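You operate a simulated robot arm through the tools that you are given. There is no shell and no other tool.

You are at the controls of a simulated robot arm. One attempt, no reset.

JOB
Lay a place: slide the green plate to the table's edge by the bench, fill the glass about half.
Fine: water from the milk jug, which goes back. The plate ends at the edge level with the gap between the two plates; set the eared bowl on that plate. Set down upright: milk jug.

The check looks at the end state, three seconds after you hand in, the way a careful person would. Anything else that was tipped, shoved, dropped, spilled or broken makes it a failure.

ROBOT AND FRAMES
A 7-joint arm with a two-finger parallel gripper, fixed in place. Base frame: the origin is on the floor under the middle of its stand, x ahead of it, y to its left, z up; the work surface is at about z = 0.76. Lengths are in m, angles in rad, forces in N, time in s.
It reaches about 1.247 m from its shoulder. Its first joint turns from -2.304 to 2.304 rad. Payload 3.91 kg.
The tool frame sits at the grasp point between the pads (the TCP): z along the fingers, y along the line on which they close. The tips reach 0.03 m beyond it. The gripper opens to 0.11 m. The fingers are 0.02 m wide and 0.01 m thick; the gripper's body (0.048 by 0.112 m) begins 0.055 m behind the TCP.
Orientation is that of the tool frame in the base frame, as [roll, pitch, yaw] about the fixed x, y, z axes, in that order (R = Rz(yaw) Ry(pitch) Rx(roll)). With the fingers straight down and closing along the base's y, the tool's x points along the base's -x, its y along +y and its z along -z.

CONTROLS
- The arm moves only by the tool apply_moves. Its argument "increments" is a list of rows, each a list of 3 entries, a list of its own where there are three numbers: the shift along the tool's x, y, z in units of 250 mm (1.0 is 250 mm), then the turn, a rotation vector about the tool's x, y, z in units of 60 degrees (1.0 is 60 degrees), then the finger opening in m, from 0 to 0.11. In form: [[[x, y, z], [ax, ay, az], gripper], ...]. A call has 1 to 20 rows; each row is the pose to reach, as a shift and turn from the pose commanded when the call began, along the tool's axes at that moment. A call with a number of a shift or a turn outside -1 to 1 is refused whole. Rows are played at 5 a second. More than 0.05 m and 0.15 rad between two rows, or a gripper value outside its range, and nothing of the call is played. A pose out of reach is approached as far as the arm can. The call stops where the force on the tool passes 60 N (or 10 N more than at its start, if that is more) or the arm is blocked; 0.2 s more then pass. Each finger travels about 0.108 m/s and halts on what it meets, pressing with about 22 N; the grip force reading is that of the motor and also rises with nothing between the fingers. The clock runs only during rows and for 0.2 s after the last one: add rows that repeat a pose to give the fingers time. The reply holds the time, the measured pose of the TCP, the force on the tool along the base axes, the opening and the grip force, in the units named above and with some noise, with the torque about the TCP (base axes, N m) and any sound that the robot's microphone picked up.
- Cameras (640 x 400 px; columns grow to the right, rows downward): "scene" is fixed at [0.3999, 0.6493, 1.3287]; the picture's right is [0.34, 0.94, 0.00], its down [0.83, -0.30, -0.47] and it looks along [-0.44, 0.16, -0.88] (base axes); focal length 214 px, centre (320, 200). "wrist" rides on the gripper at [0.072, 0.017, -0.103] in the tool frame; the picture's right is [-0.23, 0.97, 0.00], its down [-0.76, -0.18, -0.62] and it looks along [-0.61, -0.14, 0.78] (tool axes); focal length 222 px, centre (320, 200). There is no depth. A picture from a camera that has moved, and an enlarged one, comes with that camera's place and axes in the base frame and with its lens.
- grab_frame(camera): a new picture of that camera. No time passes.
- enlarge(camera, box): a new picture of the part [left, top, right, bottom] of that camera's present view, enlarged. No time passes.
- sign_off(): hands the job in; it is judged then, once.

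Nothing tells you positions but the pictures and the camera data. Unless the task says otherwise, let go and move clear before handing in.

The tools are called after "Call:" as a command line: name --argument value ..., lists and objects as JSON in quotes. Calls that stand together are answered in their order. apply_moves: Moves the arm, as the interface text tells. Its arguments: {"type":"object","properties":{"increments":{"type":"array","items":{"type":"array"}}},"required":["increments"]} The other tools are called the same way: grab_frame (camera) takes a picture; enlarge (camera, box) takes an enlarged picture of a part of a camera's view; sign_off () hands the job in.

At the start:

```text
clock: 0.0
eef_pos: [0.2165, 0.6788, 1.1145]
tool_rot: [3.141, 0.0, 3.141]
force: [0.7, -0.1, 0.6]
torque: [0.02, 0.01, 0.02]
grip_width: 0.1101
grip_force: 0.1
```

scene: 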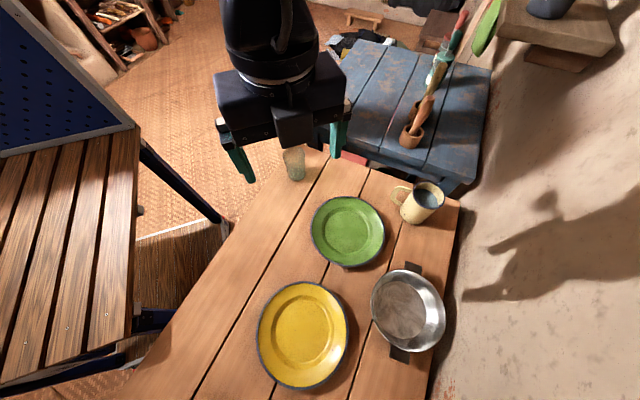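
wrist: 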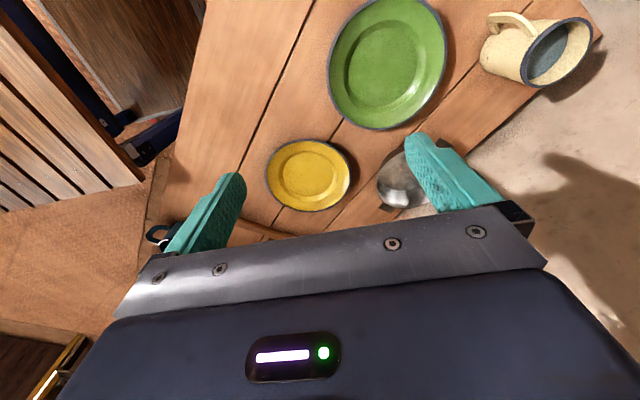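

I see a wooden table with a green plate, a yellow plate, a metal bowl with two ears, a cream jug holding water and a glass at the far end. A slatted bench stands off the table's left side. I'll look closer before moving anything.

Call:
enlarge --camera "scene" --box '[240, 130, 480, 280]'

Call:
enlarge --camera "scene" --box '[220, 240, 476, 400]'

Call:
enlarge --camera "wrist" --box '[120, 0, 620, 260]'

Call:
enlarge --camera "scene" --box '[0, 100, 320, 300]'

```text
2.67 times, centred on (360, 205) of scene
camera zoom: at [0.3999, 0.6493, 1.3287], right [0.34, 0.94, 0.0], down [0.83, -0.3, -0.47], along [-0.44, 0.16, -0.88], focal length 572 px, centre (213, 187)
```

zoom: 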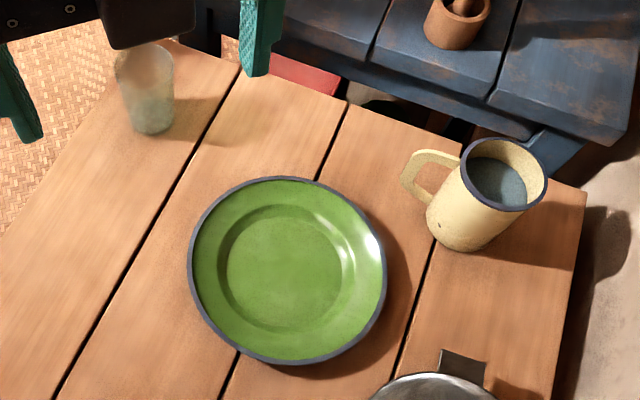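

```text
2.50 times, centred on (348, 320) of scene
camera zoom: at [0.3999, 0.6493, 1.3287], right [0.34, 0.94, 0.0], down [0.83, -0.3, -0.47], along [-0.44, 0.16, -0.88], focal length 536 px, centre (250, -100)
```

zoom: 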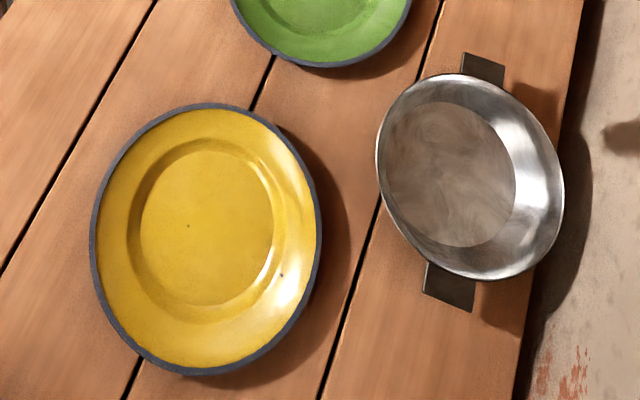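

```text
1.28 times, centred on (370, 130) of wrist
camera zoom: at [0.1425, 0.6955, 1.2187], right [0.23, 0.97, 0.0], down [0.76, -0.18, 0.62], along [0.61, -0.14, -0.78], focal length 284 px, centre (256, 290)
```

zoom: 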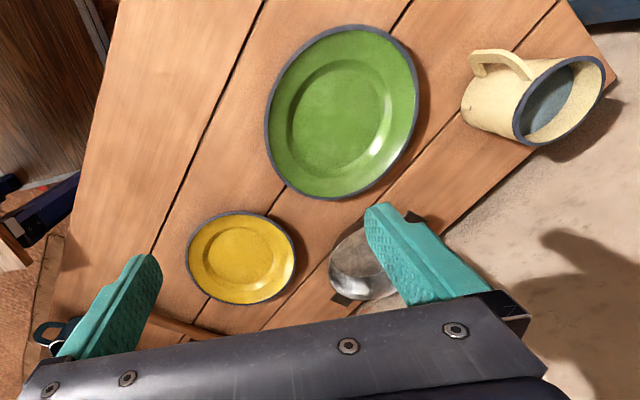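

```text
2.00 times, centred on (160, 200) of scene
camera zoom: at [0.3999, 0.6493, 1.3287], right [0.34, 0.94, 0.0], down [0.83, -0.3, -0.47], along [-0.44, 0.16, -0.88], focal length 429 px, centre (640, 200)
```

zoom: 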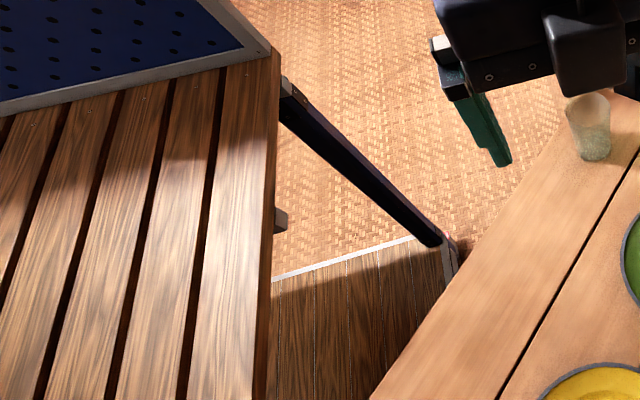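

The green plate is near (0.24, 0.79), the yellow plate (0.43, 0.60), the bowl (0.46, 0.83), the jug (0.24, 1.01) and the glass (-0.01, 0.71), with the table turned about 45° to my base. I'll turn the wrist to look around and confirm which side the bench is on.

Call:
apply_moves --increments '[[[0, 0, 0], [0, 0, -0.125], 0.11], [[0, 0, 0], [0, 0, -0.25], 0.11], [[0, 0, 0], [0, 0, -0.375], 0.11], [[0, 0, 0], [0, 0, -0.5], 0.11], [[0, 0, 0], [0, 0, -0.625], 0.11], [[0, 0, 0], [0, 0, -0.75], 0.11]]'

Call:
grab_frame --camera "wrist"

Call:
grab_frame --camera "scene"

```text
clock: 1.4
eef_pos: [0.2153, 0.6796, 1.1163]
tool_rot: [-3.141, 0.0, -2.356]
force: [0.5, -0.3, -0.2]
torque: [-0.01, 0.0, 0.01]
grip_width: 0.1099
grip_force: 0.0
```

```text
taken
camera wrist: at [0.1517, 0.6389, 1.2194], right [-0.53, 0.85, 0.0], down [0.66, 0.41, 0.62], along [0.53, 0.33, -0.78], focal length 222 px, centre (320, 200)
```

wrist: 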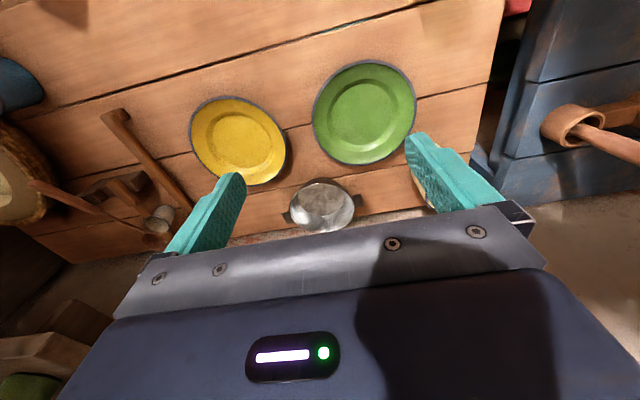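

```text
taken
```

scene: 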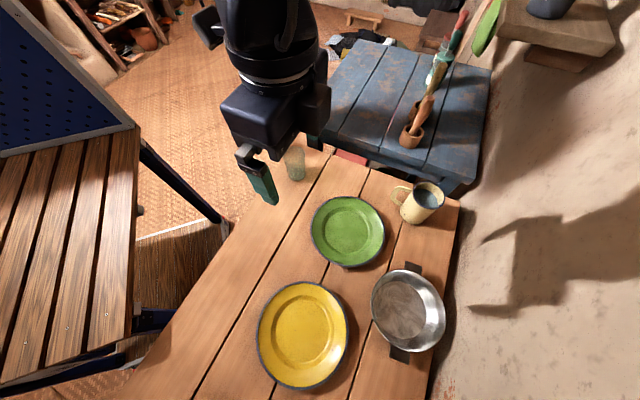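

The table runs on past the yellow plate with wooden tools on it, and a blue chest sits off the end by the glass. I'll turn the other way to view the bench side.

Call:
apply_moves --increments '[[[0, 0, 0], [0, 0, 0.14], 0.11], [[0, 0, 0], [0, 0, 0.28], 0.11], [[0, 0, 0], [0, 0, 0.42], 0.11], [[0, 0, 0], [0, 0, 0.56], 0.11], [[0, 0, 0], [0, 0, 0.7], 0.11], [[0, 0, 0], [0, 0, 0.84], 0.11], [[0, 0, 0], [0, 0, 0.98], 0.11]]'

Call:
apply_moves --increments '[[[0, 0, 0], [0, 0, 0.14], 0.11], [[0, 0, 0], [0, 0, 0.28], 0.11], [[0, 0, 0], [0, 0, 0.42], 0.11], [[0, 0, 0], [0, 0, 0.56], 0.11], [[0, 0, 0], [0, 0, 0.7], 0.11], [[0, 0, 0], [0, 0, 0.84], 0.11], [[0, 0, 0], [0, 0, 0.98], 0.11]]'

Call:
grab_frame --camera "wrist"

```text
clock: 3.0
eef_pos: [0.216, 0.6804, 1.1141]
tool_rot: [-3.14, 0.001, 2.897]
force: [0.0, 0.0, 0.5]
torque: [0.03, 0.02, -0.02]
grip_width: 0.1099
grip_force: 0.0
```

```text
clock: 4.6
eef_pos: [0.2134, 0.6786, 1.1155]
tool_rot: [3.141, 0.0, 1.874]
force: [0.1, 0.4, -0.2]
torque: [0.01, 0.02, 0.02]
grip_width: 0.1102
grip_force: 0.1
```

```text
taken
camera wrist: at [0.2091, 0.7529, 1.2192], right [1.0, 0.07, 0.0], down [0.06, -0.78, 0.62], along [0.05, -0.62, -0.78], focal length 222 px, centre (320, 200)
```

wrist: 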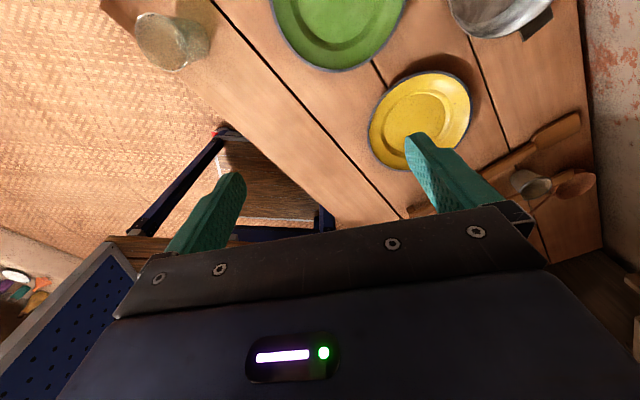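

The slatted bench is on the robot's side, so the target is the table's left edge in the scene view, roughly the line x+y≈0.62. I'll turn the wrist to the pushing orientation, with the camera facing away from the bench, and look at the plate and jug.

Call:
apply_moves --increments '[[[0, 0, 0], [0, 0, -0.14], 0.11], [[0, 0, 0], [0, 0, -0.28], 0.11], [[0, 0, 0], [0, 0, -0.42], 0.11], [[0, 0, 0], [0, 0, -0.56], 0.11], [[0, 0, 0], [0, 0, -0.7], 0.11], [[0, 0, 0], [0, 0, -0.84], 0.11], [[0, 0, 0], [0, 0, -0.98], 0.11]]'

Call:
apply_moves --increments '[[[0, 0, 0], [0, 0, -0.14], 0.11], [[0, 0, 0], [0, 0, -0.28], 0.11], [[0, 0, 0], [0, 0, -0.42], 0.11], [[0, 0, 0], [0, 0, -0.56], 0.11], [[0, 0, 0], [0, 0, -0.7], 0.11], [[0, 0, 0], [0, 0, -0.84], 0.11], [[0, 0, 0], [0, 0, -0.98], 0.11]]'

Call:
apply_moves --increments '[[[0, 0, 0], [0, 0, -0.13], 0.11], [[0, 0, 0], [0, 0, -0.26], 0.11], [[0, 0, 0], [0, 0, -0.39], 0.11], [[0, 0, 0], [0, 0, -0.52], 0.11], [[0, 0, 0], [0, 0, -0.637], 0.11]]'

Call:
grab_frame --camera "wrist"

```text
clock: 6.2
eef_pos: [0.2163, 0.6789, 1.1154]
tool_rot: [-3.14, -0.001, 2.903]
force: [0.2, 0.0, 0.9]
torque: [-0.02, 0.0, 0.02]
grip_width: 0.1101
grip_force: 0.1
```

```text
clock: 7.8
eef_pos: [0.2153, 0.6788, 1.1139]
tool_rot: [3.141, -0.001, -2.355]
force: [0.9, -0.2, -0.2]
torque: [0.01, 0.0, 0.01]
grip_width: 0.1099
grip_force: 0.0
```

```text
clock: 9.0
eef_pos: [0.2159, 0.679, 1.1159]
tool_rot: [3.141, 0.001, -1.688]
force: [0.7, -0.1, -0.4]
torque: [0.03, -0.01, 0.01]
grip_width: 0.1098
grip_force: 0.1
```

```text
taken
camera wrist: at [0.1902, 0.6087, 1.2188], right [-0.94, 0.34, 0.0], down [0.27, 0.74, 0.62], along [0.21, 0.59, -0.78], focal length 222 px, centre (320, 200)
```

wrist: 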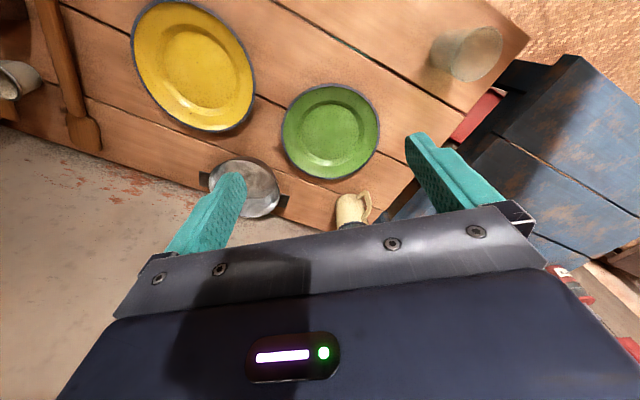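

The left turn worked and nothing was touched. I'll enlarge the jug and the glass for accurate geometry before I start.

Call:
enlarge --camera "scene" --box '[376, 165, 472, 225]'

Call:
enlarge --camera "scene" --box '[254, 130, 350, 190]'

Call:
enlarge --camera "wrist" --box '[190, 60, 510, 260]'

Call:
enlarge --camera "scene" --box '[360, 250, 456, 370]'

```text
6.67 times, centred on (424, 195) of scene
camera zoom: at [0.3999, 0.6493, 1.3287], right [0.34, 0.94, 0.0], down [0.83, -0.3, -0.47], along [-0.44, 0.16, -0.88], focal length 1430 px, centre (-373, 233)
```

zoom: 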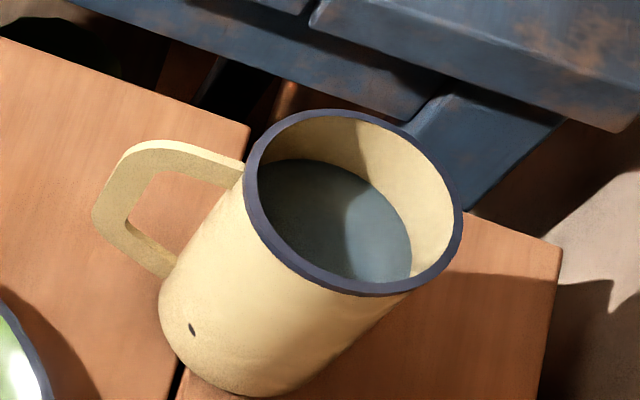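

```text
6.67 times, centred on (302, 160) of scene
camera zoom: at [0.3999, 0.6493, 1.3287], right [0.34, 0.94, 0.0], down [0.83, -0.3, -0.47], along [-0.44, 0.16, -0.88], focal length 1430 px, centre (440, 467)
```

zoom: 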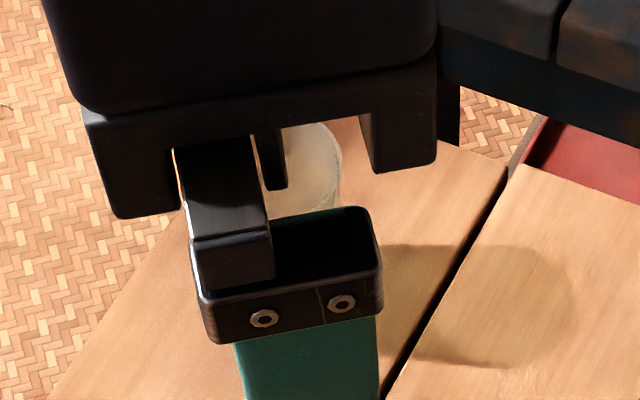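

```text
2.00 times, centred on (350, 160) of wrist
camera zoom: at [0.1902, 0.6087, 1.2188], right [-0.94, 0.34, 0.0], down [0.27, 0.74, 0.62], along [0.21, 0.59, -0.78], focal length 444 px, centre (260, 280)
```

zoom: 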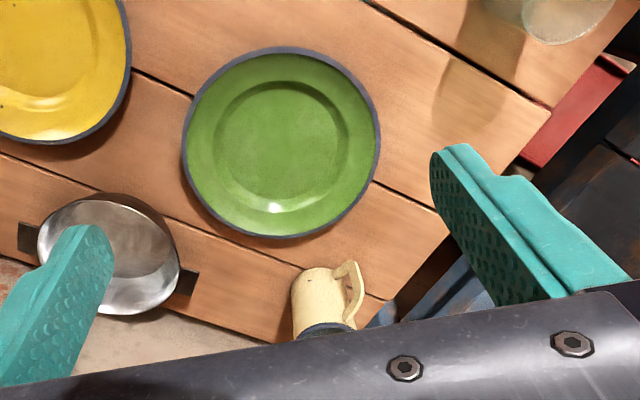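

```text
3.33 times, centred on (408, 310) of scene
camera zoom: at [0.3999, 0.6493, 1.3287], right [0.34, 0.94, 0.0], down [0.83, -0.3, -0.47], along [-0.44, 0.16, -0.88], focal length 715 px, centre (27, -167)
```

zoom: 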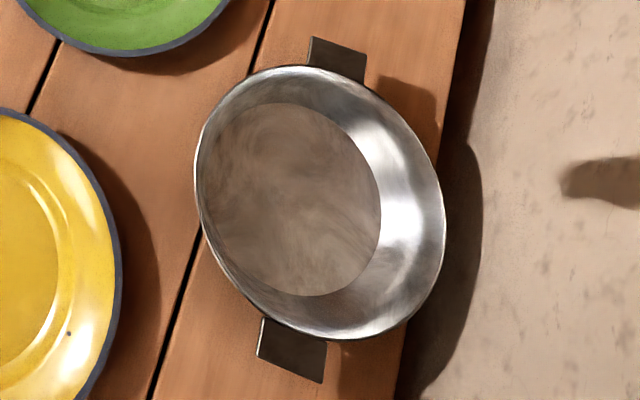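

Measured so far: the jug is centred near (0.245, 1.00), about 0.095 tall and 0.042 in radius, with its handle pointing toward the robot. The green plate is near (0.235, 0.787) with a 0.103 radius. I'll go to a slightly tilted hover behind the plate, on its far side from the bench, and check clearance to the jug handle.

Call:
apply_moves --increments '[[[-0.11, 0, 0.05], [0, -0.03, 0], 0.08], [[-0.223, -0.005, 0.11], [0, -0.06, 0], 0.08], [[-0.335, -0.01, 0.18], [0, -0.09, 0], 0.08], [[-0.446, -0.012, 0.26], [0, -0.12, 0], 0.08], [[-0.558, -0.015, 0.34], [0, -0.15, 0], 0.08], [[-0.67, -0.018, 0.42], [0, -0.18, 0], 0.08], [[-0.78, -0.02, 0.5], [0, -0.22, 0], 0.08], [[-0.893, -0.023, 0.58], [0, -0.25, 0], 0.08], [[-0.893, -0.023, 0.66], [0, -0.25, 0], 0.08]]'

Call:
grab_frame --camera "wrist"

Call:
grab_frame --camera "scene"

```text
clock: 11.0
eef_pos: [0.2454, 0.8984, 0.9503]
tool_rot: [3.141, 0.263, -1.69]
force: [0.1, -0.5, 0.1]
torque: [0.01, -0.02, -0.01]
grip_width: 0.0798
grip_force: 0.0
```

```text
taken
camera wrist: at [0.2168, 0.8048, 1.0327], right [-0.94, 0.33, 0.06], down [0.24, 0.55, 0.8], along [0.23, 0.77, -0.6], focal length 222 px, centre (320, 200)
```

wrist: 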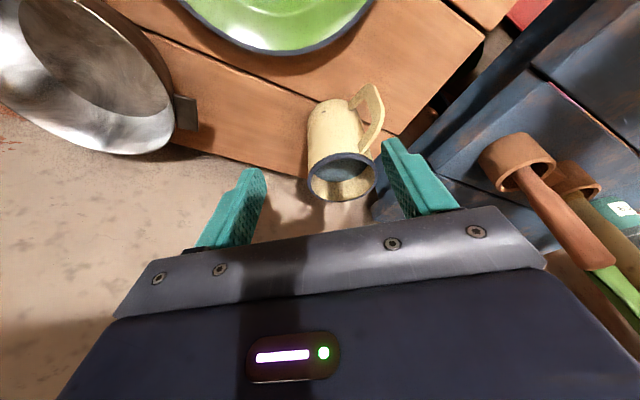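

```text
taken
```

scene: 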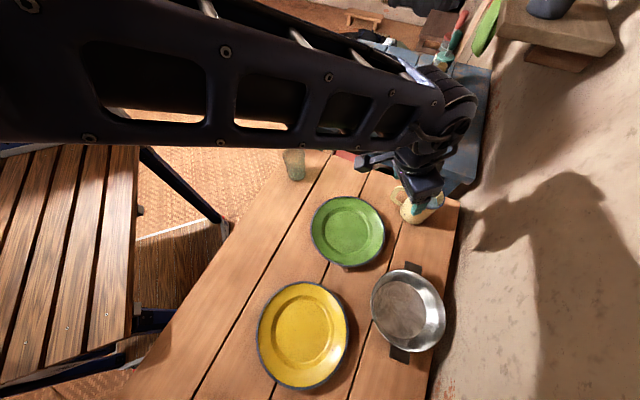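

The hover is behind the plate and the jug handle has a couple of centimetres of clearance. I'll lower partway and check again.

Call:
apply_moves --increments '[[[0.03, 0, 0.086], [0, 0, 0], 0.06], [[0.06, 0, 0.172], [0, 0, 0], 0.06], [[0.09, 0, 0.257], [0, 0, 0], 0.06], [[0.1126, 0, 0.3425], [0, 0, 0], 0.06], [[0.1126, 0, 0.3425], [0, 0, 0], 0.06]]'

Call:
grab_frame --camera "wrist"

Call:
enlarge --camera "scene" --box '[280, 130, 480, 280]'

```text
clock: 12.2
eef_pos: [0.2462, 0.8953, 0.8598]
tool_rot: [-3.141, 0.261, -1.69]
force: [-0.3, -0.3, 0.6]
torque: [-0.02, 0.02, 0.01]
grip_width: 0.06
grip_force: 0.1
```

```text
taken
camera wrist: at [0.2174, 0.8, 0.9425], right [-0.94, 0.33, 0.06], down [0.24, 0.55, 0.8], along [0.23, 0.77, -0.6], focal length 222 px, centre (320, 200)
```

wrist: 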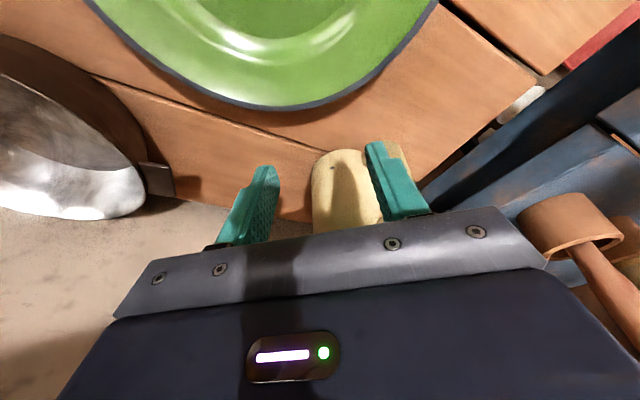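

```text
2.67 times, centred on (380, 205) of scene
camera zoom: at [0.3999, 0.6493, 1.3287], right [0.34, 0.94, 0.0], down [0.83, -0.3, -0.47], along [-0.44, 0.16, -0.88], focal length 572 px, centre (160, 187)
```

zoom: 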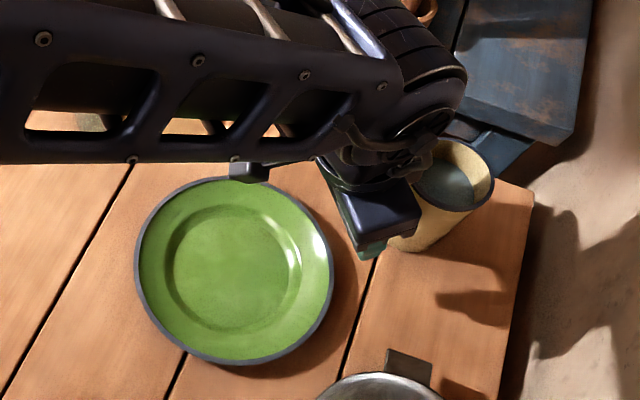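

The fingers sit between the plate's back rim and the jug handle. I'll back off slightly and lower the tips to just above the table.

Call:
apply_moves --increments '[[[0.0, 0, 0.06], [0, 0, 0], 0.06], [[0.016, 0, 0.12], [0, 0, 0], 0.06], [[0.034, 0, 0.185], [0, 0, 0], 0.06], [[0.05, 0, 0.245], [0, 0, 0], 0.06], [[0.05, 0, 0.245], [0, 0, 0], 0.06]]'

Call:
grab_frame --camera "wrist"

Call:
enlarge --camera "scene" --box '[280, 130, 480, 280]'

```text
clock: 13.4
eef_pos: [0.2472, 0.8996, 0.7972]
tool_rot: [3.141, 0.262, -1.691]
force: [0.2, -0.6, -0.5]
torque: [-0.02, -0.04, 0.05]
grip_width: 0.0601
grip_force: 0.0
```

```text
taken
camera wrist: at [0.2183, 0.804, 0.8788], right [-0.94, 0.33, 0.06], down [0.24, 0.55, 0.8], along [0.23, 0.77, -0.6], focal length 222 px, centre (320, 200)
```

wrist: 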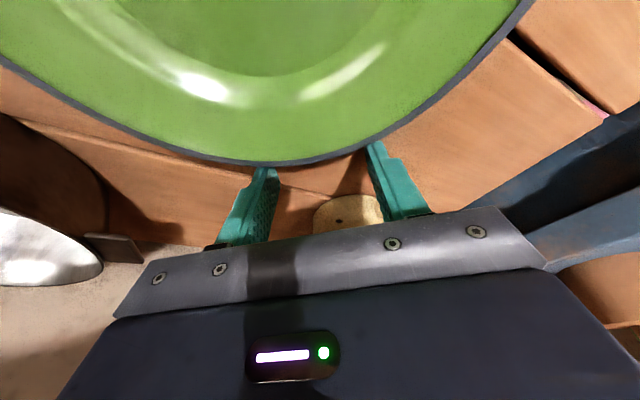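

```text
2.67 times, centred on (380, 205) of scene
camera zoom: at [0.3999, 0.6493, 1.3287], right [0.34, 0.94, 0.0], down [0.83, -0.3, -0.47], along [-0.44, 0.16, -0.88], focal length 572 px, centre (160, 187)
```

zoom: 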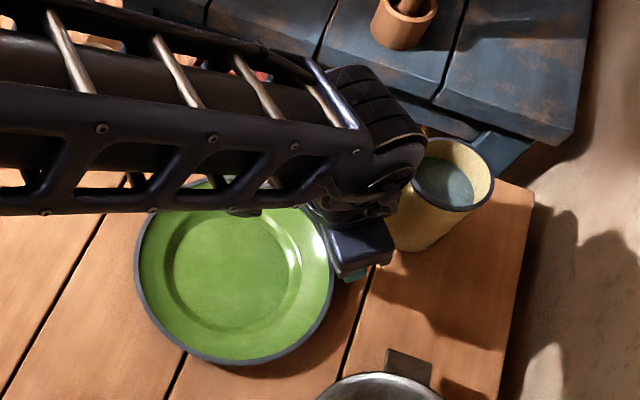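

The fingertips are just behind the plate's rim and the jug hasn't moved. Before pushing, I'll measure the table edge on the bench side precisely.

Call:
enlarge --camera "scene" --box '[180, 180, 340, 280]'

Call:
enlarge --camera "scene" --box '[100, 270, 308, 400]'

```text
4.00 times, centred on (260, 230) of scene
camera zoom: at [0.3999, 0.6493, 1.3287], right [0.34, 0.94, 0.0], down [0.83, -0.3, -0.47], along [-0.44, 0.16, -0.88], focal length 858 px, centre (560, 80)
```

zoom: 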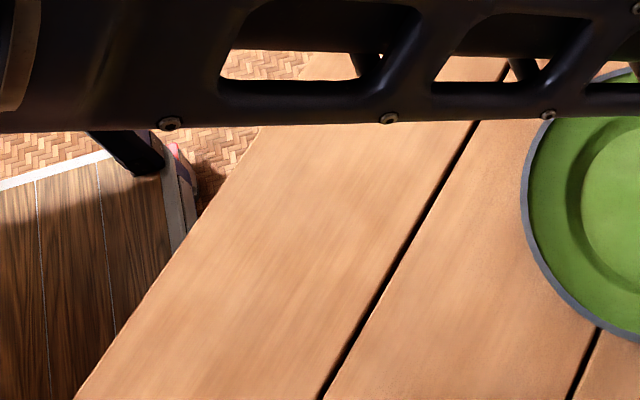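

```text
3.08 times, centred on (204, 335) of scene
camera zoom: at [0.3999, 0.6493, 1.3287], right [0.34, 0.94, 0.0], down [0.83, -0.3, -0.47], along [-0.44, 0.16, -0.88], focal length 660 px, centre (677, -215)
```

zoom: 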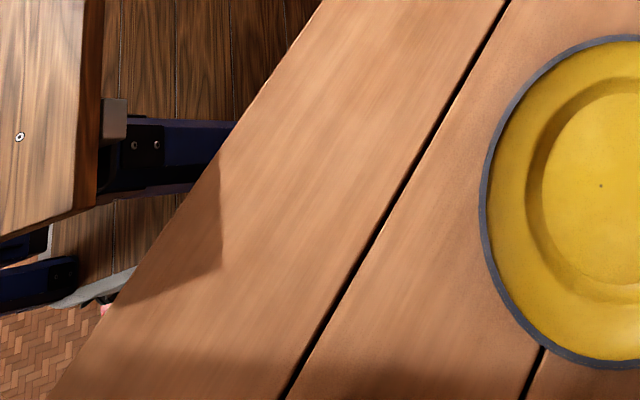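

The bench-side edge lies at x+y≈0.613. The target plate centre is about (0.204, 0.565), at the edge and level with the middle of the gap. I'll push slowly toward it, bending slightly away from the yellow plate.

Call:
apply_moves --increments '[[[0.045, 0.0036, -0.0121], [0, 0, 0], 0.06], [[0.09, 0.0072, -0.0242], [0, 0, 0], 0.06], [[0.135, 0.0108, -0.0363], [0, 0, 0], 0.06], [[0.18, 0.0144, -0.0484], [0, 0, 0], 0.06], [[0.225, 0.018, -0.0605], [0, 0, 0], 0.06], [[0.27, 0.0216, -0.0726], [0, 0, 0], 0.06], [[0.315, 0.0252, -0.0847], [0, 0, 0], 0.06], [[0.36, 0.0287, -0.0968], [0, 0, 0], 0.06]]'

Call:
grab_frame --camera "scene"

Call:
grab_frame --camera "wrist"

```text
clock: 15.2
eef_pos: [0.2309, 0.8068, 0.798]
tool_rot: [3.142, 0.262, -1.689]
force: [0.0, 0.3, 0.2]
torque: [0.03, 0.04, 0.0]
grip_width: 0.0599
grip_force: 0.0
```

```text
taken
```

scene: 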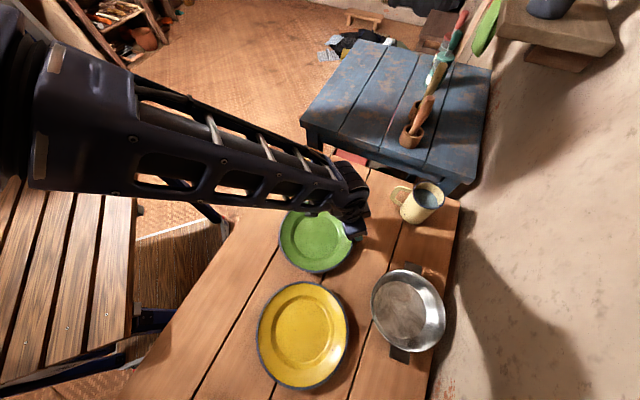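

```text
taken
camera wrist: at [0.202, 0.7127, 0.8802], right [-0.94, 0.33, 0.06], down [0.24, 0.55, 0.8], along [0.23, 0.77, -0.6], focal length 222 px, centre (320, 200)
```

wrist: 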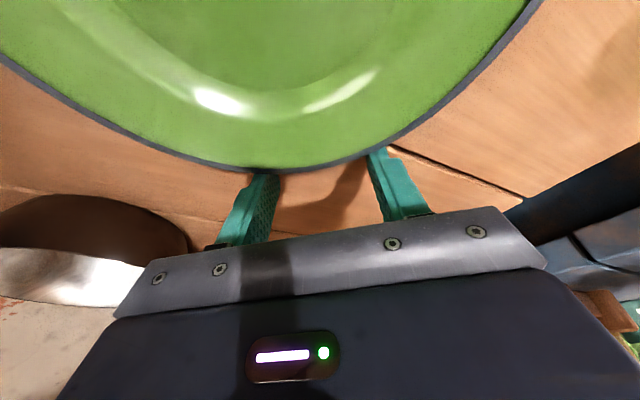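

The plate slides smoothly on both fingertips and the other items haven't moved. I'll measure where it is relative to the yellow plate.

Call:
enlarge --camera "scene" --box '[240, 190, 400, 290]'

```text
4.00 times, centred on (320, 240) of scene
camera zoom: at [0.3999, 0.6493, 1.3287], right [0.34, 0.94, 0.0], down [0.83, -0.3, -0.47], along [-0.44, 0.16, -0.88], focal length 858 px, centre (320, 40)
```

zoom: 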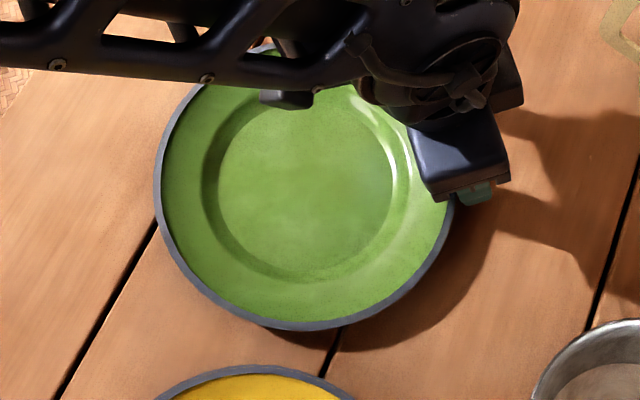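

Call:
apply_moves --increments '[[[0.041, 0.0045, -0.011], [0, 0, 0], 0.06], [[0.082, 0.009, -0.022], [0, 0, 0], 0.06], [[0.123, 0.0135, -0.033], [0, 0, 0], 0.06], [[0.164, 0.018, -0.044], [0, 0, 0], 0.06], [[0.206, 0.0225, -0.055], [0, 0, 0], 0.06], [[0.247, 0.027, -0.0662], [0, 0, 0], 0.06], [[0.2879, 0.0315, -0.0772], [0, 0, 0], 0.06]]'

Call:
enlarge --camera "scene" --box '[200, 190, 392, 310]'

Call:
grab_frame --camera "wrist"

```text
clock: 16.8
eef_pos: [0.2134, 0.7331, 0.7994]
tool_rot: [-3.141, 0.263, -1.689]
force: [-0.5, 0.8, 0.2]
torque: [0.02, 0.03, 0.01]
grip_width: 0.06
grip_force: 0.0
```

```text
3.33 times, centred on (296, 250) of scene
camera zoom: at [0.3999, 0.6493, 1.3287], right [0.34, 0.94, 0.0], down [0.83, -0.3, -0.47], along [-0.44, 0.16, -0.88], focal length 715 px, centre (400, 33)
```

zoom: 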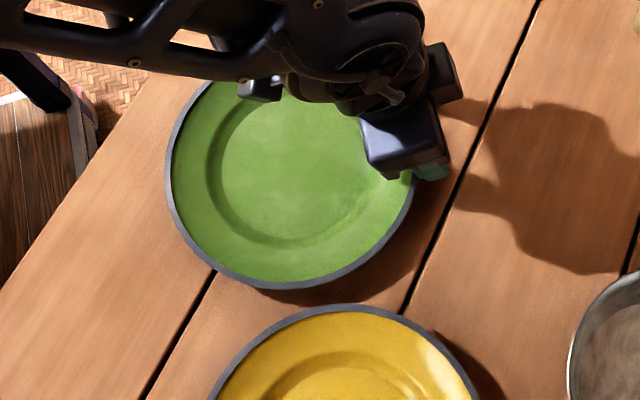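

```text
taken
camera wrist: at [0.1841, 0.6391, 0.8803], right [-0.94, 0.33, 0.06], down [0.24, 0.55, 0.8], along [0.23, 0.77, -0.6], focal length 222 px, centre (320, 200)
```

wrist: 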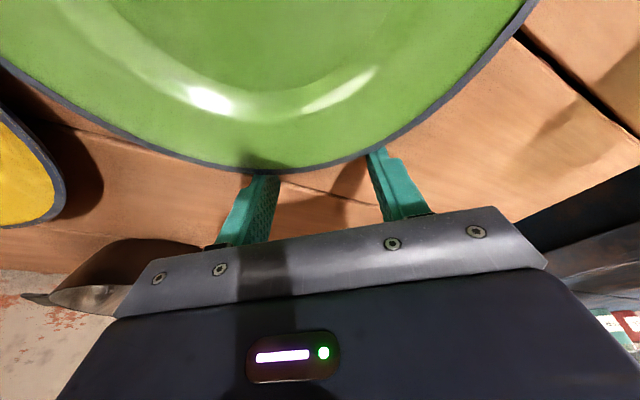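

Call:
apply_moves --increments '[[[0.043, -0.002, -0.0116], [0, 0, 0], 0.06], [[0.087, -0.0045, -0.0233], [0, 0, 0], 0.06], [[0.13, -0.007, -0.035], [0, 0, 0], 0.06], [[0.1739, -0.0093, -0.0466], [0, 0, 0], 0.06]]'

Call:
enlarge --camera "scene" --box '[190, 190, 382, 310]'

Call:
grab_frame --camera "scene"

```text
clock: 17.8
eef_pos: [0.2104, 0.6887, 0.7974]
tool_rot: [-3.14, 0.263, -1.69]
force: [-0.1, 0.7, -0.6]
torque: [0.02, 0.02, -0.01]
grip_width: 0.0601
grip_force: 0.0
```

```text
3.33 times, centred on (286, 250) of scene
camera zoom: at [0.3999, 0.6493, 1.3287], right [0.34, 0.94, 0.0], down [0.83, -0.3, -0.47], along [-0.44, 0.16, -0.88], focal length 715 px, centre (433, 33)
```

zoom: 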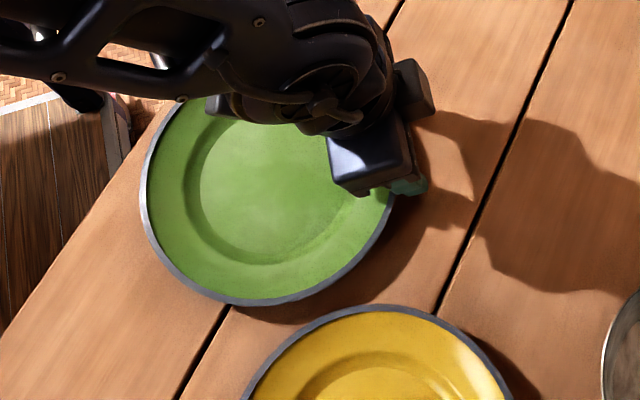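

```text
taken
```

scene: 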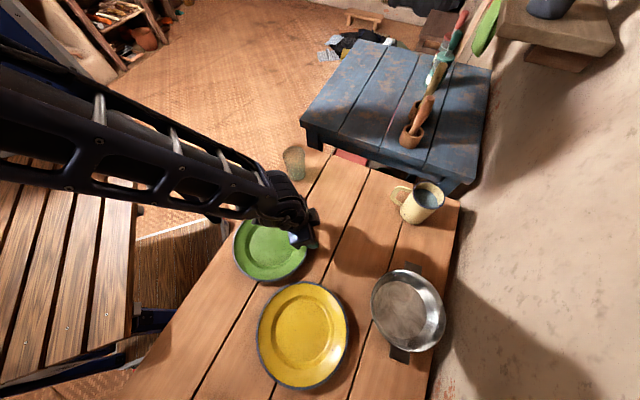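

The plate is about 18 mm from the edge, and a final 13 mm push brings it to the edge level with the gap. Then I'll back the fingers off and lift.

Call:
apply_moves --increments '[[[0.026, -0.003, -0.007], [0, 0, 0], 0.06], [[0.052, -0.006, -0.0139], [0, 0, 0], 0.06], [[0.052, -0.006, -0.0139], [0, 0, 0], 0.06], [[0.01, -0.006, -0.003], [0, 0, 0], 0.06], [[-0.04, -0.006, 0.01], [0, 0, 0], 0.06], [[-0.09, -0.006, -0.1], [0, 0, 0], 0.06], [[-0.14, -0.006, -0.25], [0, 0, 0], 0.06], [[-0.19, -0.006, -0.4], [0, 0, 0], 0.06], [[-0.24, -0.006, -0.55], [0, 0, 0], 0.06], [[-0.29, -0.006, -0.7], [0, 0, 0], 0.06]]'

Call:
grab_frame --camera "scene"

Call:
grab_frame --camera "wrist"

```text
clock: 20.0
eef_pos: [0.2121, 0.7155, 0.9834]
tool_rot: [-3.141, 0.26, -1.69]
force: [0.5, -0.2, -0.5]
torque: [0.02, 0.02, 0.02]
grip_width: 0.0601
grip_force: 0.0
```

```text
taken
```

scene: 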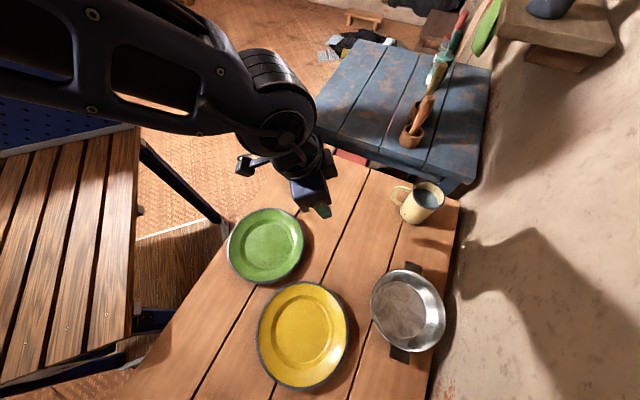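

```text
taken
camera wrist: at [0.1841, 0.6221, 1.0661], right [-0.94, 0.33, 0.06], down [0.24, 0.55, 0.8], along [0.23, 0.77, -0.6], focal length 222 px, centre (320, 200)
```

wrist: 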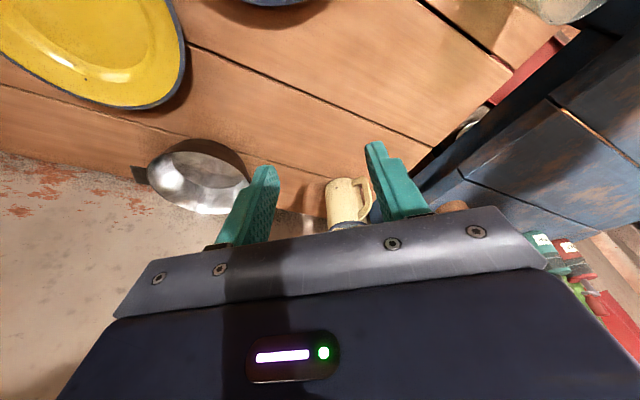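

Call:
enlarge --camera "scene" --box '[190, 180, 350, 280]'

Call:
enlarge --camera "scene" --box '[190, 200, 478, 380]'

```text
4.00 times, centred on (270, 230) of scene
camera zoom: at [0.3999, 0.6493, 1.3287], right [0.34, 0.94, 0.0], down [0.83, -0.3, -0.47], along [-0.44, 0.16, -0.88], focal length 858 px, centre (520, 80)
```

zoom: 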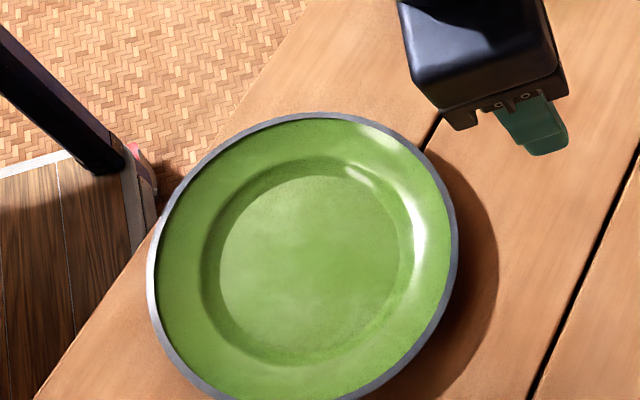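

```text
2.22 times, centred on (334, 290) of scene
camera zoom: at [0.3999, 0.6493, 1.3287], right [0.34, 0.94, 0.0], down [0.83, -0.3, -0.47], along [-0.44, 0.16, -0.88], focal length 477 px, centre (289, 0)
```

zoom: 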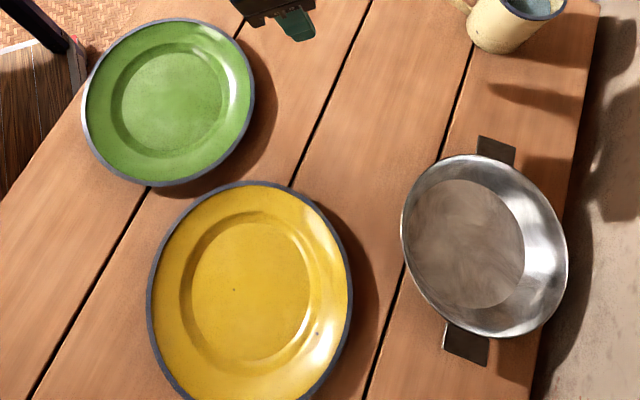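

The plate is in place, with its rim a few millimetres inside the edge and its centre near (0.197, 0.569), clear of the yellow plate. Next is the bowl: centre about (0.456, 0.828), rim radius about 0.082, with its ears along the table's length. I'll straighten the tool and move over the bowl's near wall to look at it.

Call:
apply_moves --increments '[[[0, 0, 0], [0, 0.125, 0], 0.05], [[0, 0, 0], [0, 0.25, 0], 0.05]]'

Call:
apply_moves --increments '[[[-0.041, -0.092, 0], [0, 0, 0.12], 0.05], [[-0.083, -0.184, 0], [0, 0, 0.24], 0.05], [[-0.124, -0.275, 0], [0, 0, 0.36], 0.05], [[-0.165, -0.367, 0], [0, 0, 0.48], 0.05], [[-0.207, -0.459, 0], [0, 0, 0.6], 0.05], [[-0.248, -0.55, 0], [0, 0, 0.72], 0.05], [[-0.29, -0.642, 0], [0, 0, 0.84], 0.05], [[-0.331, -0.734, 0], [0, 0, 0.98], 0.05]]'

Call:
apply_moves --increments '[[[0, 0, 0], [0, 0, 0.14], 0.05], [[0, 0, 0], [0, 0, 0.28], 0.05], [[0, 0, 0], [0, 0, 0.42], 0.05], [[0, 0, 0], [0, 0, 0.56], 0.05], [[0, 0, 0], [0, 0, 0.7], 0.05], [[0, 0, 0], [0, 0, 0.84], 0.05], [[0, 0, 0], [0, 0, 0.98], 0.05]]'

Call:
apply_moves --increments '[[[0, 0, 0], [0, 0, 0.09], 0.05], [[0, 0, 0], [0, 0, 0.177], 0.05]]'

Call:
grab_frame --camera "wrist"

Call:
grab_frame --camera "scene"

```text
clock: 20.6
eef_pos: [0.2133, 0.7142, 0.9848]
tool_rot: [3.141, -0.002, -1.69]
force: [0.3, 0.9, -0.1]
torque: [-0.03, 0.0, 0.0]
grip_width: 0.0499
grip_force: 0.0
```

```text
clock: 22.4
eef_pos: [0.4067, 0.7736, 0.9862]
tool_rot: [3.141, 0.0, -2.718]
force: [0.5, 0.0, -0.7]
torque: [0.0, -0.01, -0.01]
grip_width: 0.0499
grip_force: 0.1
```

```text
clock: 24.0
eef_pos: [0.4075, 0.7735, 0.9854]
tool_rot: [3.141, -0.002, 2.539]
force: [0.1, -0.3, 0.3]
torque: [-0.02, 0.0, 0.01]
grip_width: 0.05
grip_force: 0.0
```

```text
clock: 24.6
eef_pos: [0.4064, 0.7736, 0.9857]
tool_rot: [3.141, 0.001, 2.355]
force: [0.3, -0.1, 0.1]
torque: [-0.01, -0.01, 0.0]
grip_width: 0.05
grip_force: 0.1
```

```text
taken
camera wrist: at [0.3671, 0.837, 1.0888], right [0.85, 0.53, 0.0], down [0.41, -0.66, 0.62], along [0.33, -0.53, -0.78], focal length 222 px, centre (320, 200)
```

wrist: 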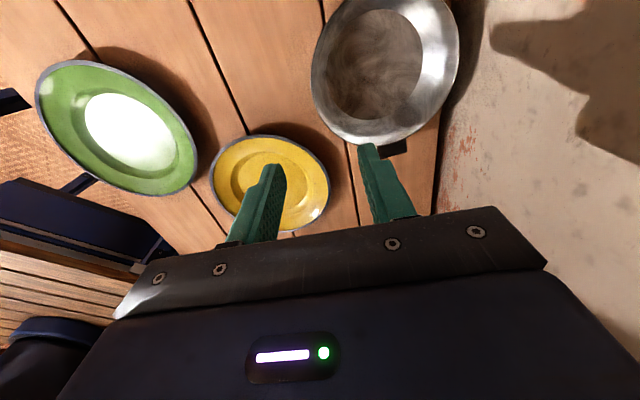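

```text
taken
```

scene: 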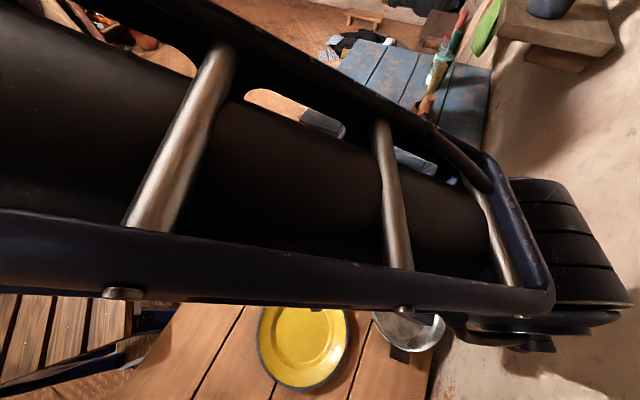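

Call:
enlarge --camera "wrist" --box '[280, 0, 520, 150]'

Call:
enlarge --camera "wrist" --box '[0, 30, 360, 255]'

```text
2.67 times, centred on (400, 75) of wrist
camera zoom: at [0.3671, 0.837, 1.0888], right [0.85, 0.53, 0.0], down [0.41, -0.66, 0.62], along [0.33, -0.53, -0.78], focal length 592 px, centre (107, 533)
```

zoom: 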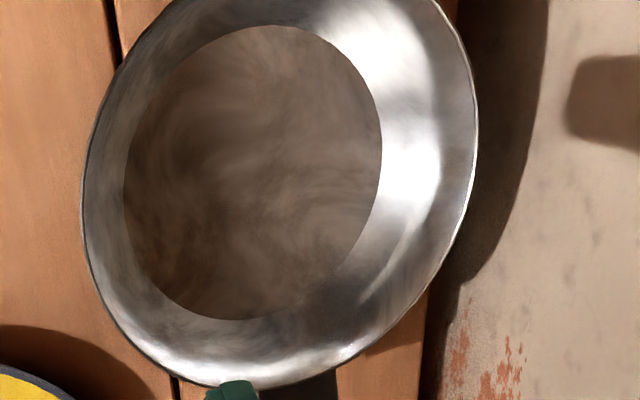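

```text
1.78 times, centred on (180, 142) of wrist
camera zoom: at [0.3671, 0.837, 1.0888], right [0.85, 0.53, 0.0], down [0.41, -0.66, 0.62], along [0.33, -0.53, -0.78], focal length 395 px, centre (569, 302)
```

zoom: 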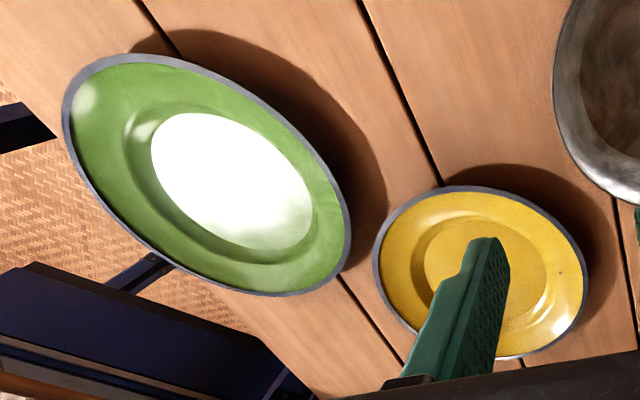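

Call:
enlarge --camera "wrist" --box '[0, 40, 208, 170]'

Call:
enlarge --camera "wrist" --box '[0, 120, 208, 250]'

```text
3.08 times, centred on (104, 105) of wrist
camera zoom: at [0.3671, 0.837, 1.0888], right [0.85, 0.53, 0.0], down [0.41, -0.66, 0.62], along [0.33, -0.53, -0.78], focal length 684 px, centre (985, 492)
```

zoom: 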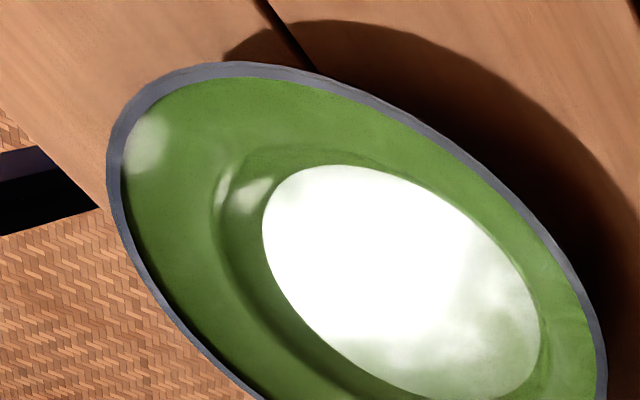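

```text
3.08 times, centred on (104, 185) of wrist
camera zoom: at [0.3671, 0.837, 1.0888], right [0.85, 0.53, 0.0], down [0.41, -0.66, 0.62], along [0.33, -0.53, -0.78], focal length 684 px, centre (985, 246)
```

zoom: 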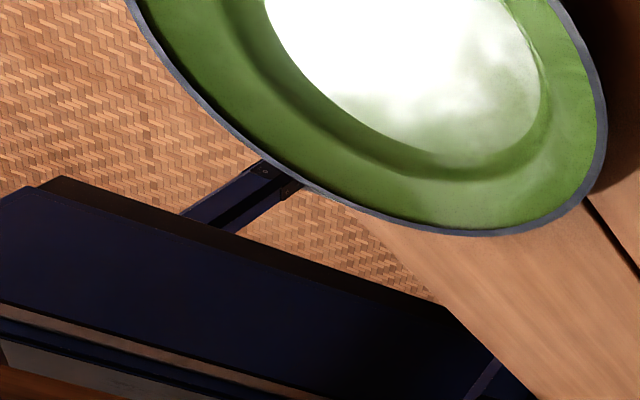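

The plate's rim ends a few millimetres inside the table edge, which is what I want. I'll tilt the tool to match the bowl's sloping near wall and move to a pre-grasp position above it, away from both ears.

Call:
apply_moves --increments '[[[0.008, -0.04, 0.06], [-0.09, 0, 0], 0.05], [[0.016, -0.08, 0.13], [-0.18, 0, 0], 0.05], [[0.024, -0.12, 0.21], [-0.27, 0, 0], 0.05], [[0.032, -0.16, 0.3], [-0.36, 0, 0], 0.05], [[0.039, -0.203, 0.387], [-0.45, 0, 0], 0.05], [[0.039, -0.203, 0.387], [-0.45, 0, 0], 0.05]]'

Call:
grab_frame --camera "wrist"

Call:
grab_frame --camera "scene"

```text
clock: 26.0
eef_pos: [0.364, 0.7456, 0.8884]
tool_rot: [2.668, 0.0, 2.356]
force: [0.7, -0.1, 1.0]
torque: [0.01, 0.01, 0.0]
grip_width: 0.0501
grip_force: 0.1
```

```text
taken
camera wrist: at [0.2897, 0.7738, 0.9883], right [0.77, 0.45, 0.44], down [0.23, -0.85, 0.47], along [0.59, -0.27, -0.76], focal length 222 px, centre (320, 200)
```

wrist: 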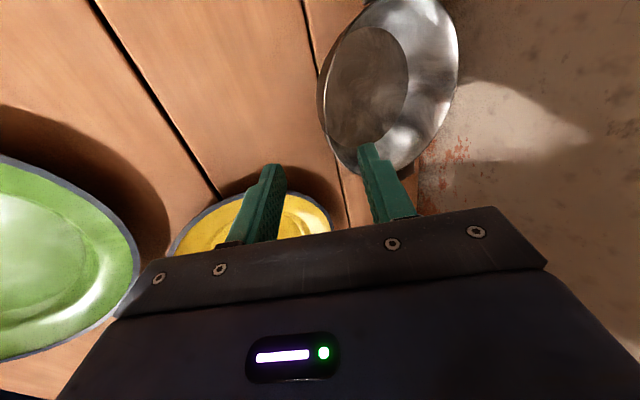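

```text
taken
```

scene: 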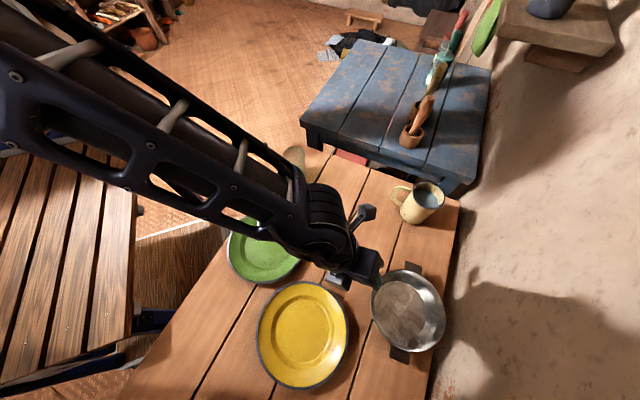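

Call:
enlarge --camera "wrist" --box '[280, 0, 520, 200]'

Call:
enlarge --camera "scene" --box '[310, 230, 470, 370]'

```text
2.00 times, centred on (400, 100) of wrist
camera zoom: at [0.2897, 0.7738, 0.9883], right [0.77, 0.45, 0.44], down [0.23, -0.85, 0.47], along [0.59, -0.27, -0.76], focal length 444 px, centre (160, 400)
```

zoom: 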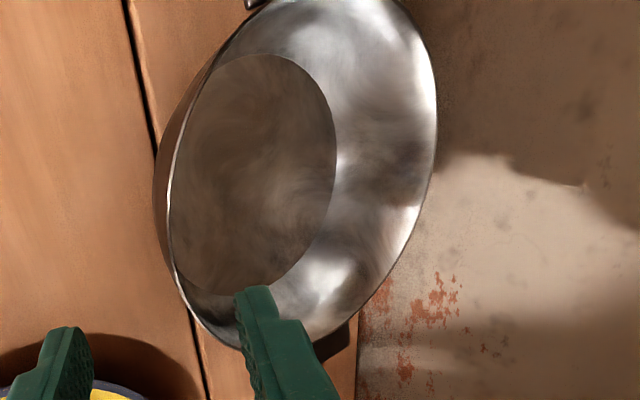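

```text
2.86 times, centred on (390, 300) of scene
camera zoom: at [0.3999, 0.6493, 1.3287], right [0.34, 0.94, 0.0], down [0.83, -0.3, -0.47], along [-0.44, 0.16, -0.88], focal length 613 px, centre (120, -86)
```

zoom: 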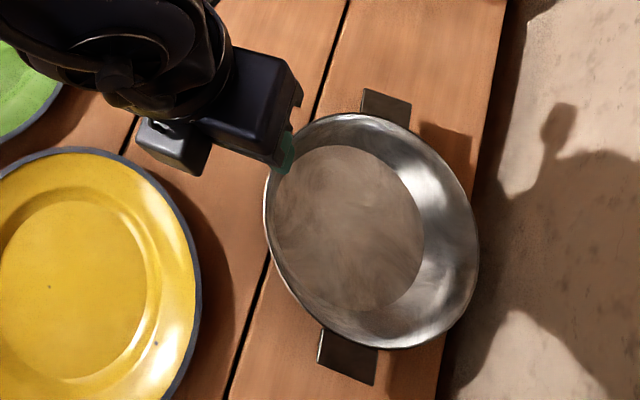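

The bowl's rim is at z≈0.805 and its centre near (0.457, 0.832). I'll narrow the fingers so they straddle the near wall and move most of the way down along the wall line.

Call:
apply_moves --increments '[[[-0.005, 0.002, 0.07], [0, 0, 0], 0.03], [[-0.01, 0.005, 0.14], [0, 0, 0], 0.03], [[-0.014, 0.007, 0.2], [0, 0, 0], 0.03], [[-0.017, 0.009, 0.25], [0, 0, 0], 0.03]]'

Call:
grab_frame --camera "wrist"

Call:
enlarge --camera "scene" --box '[310, 230, 470, 370]'

```text
clock: 27.0
eef_pos: [0.3869, 0.7649, 0.8333]
tool_rot: [2.67, 0.0, 2.357]
force: [0.5, -0.3, 0.0]
torque: [0.01, 0.05, -0.01]
grip_width: 0.0299
grip_force: 0.1
```

```text
taken
camera wrist: at [0.3133, 0.7922, 0.9347], right [0.77, 0.45, 0.44], down [0.23, -0.85, 0.47], along [0.59, -0.27, -0.76], focal length 222 px, centre (320, 200)
```

wrist: 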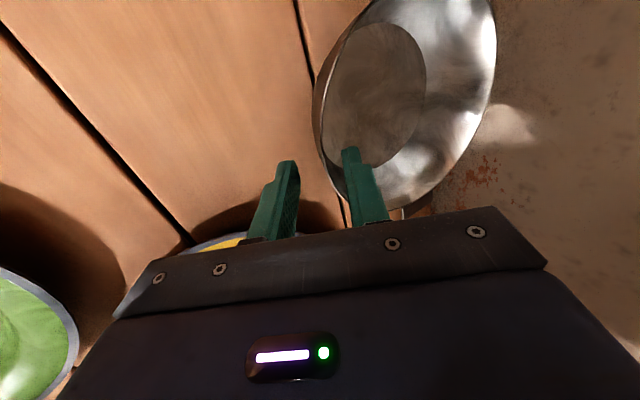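

```text
2.86 times, centred on (390, 300) of scene
camera zoom: at [0.3999, 0.6493, 1.3287], right [0.34, 0.94, 0.0], down [0.83, -0.3, -0.47], along [-0.44, 0.16, -0.88], focal length 613 px, centre (120, -86)
```

zoom: 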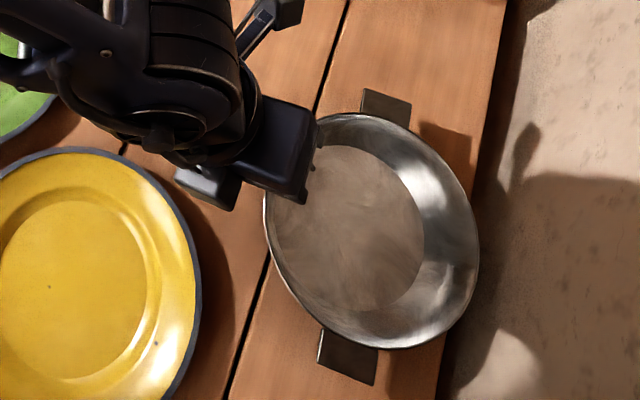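

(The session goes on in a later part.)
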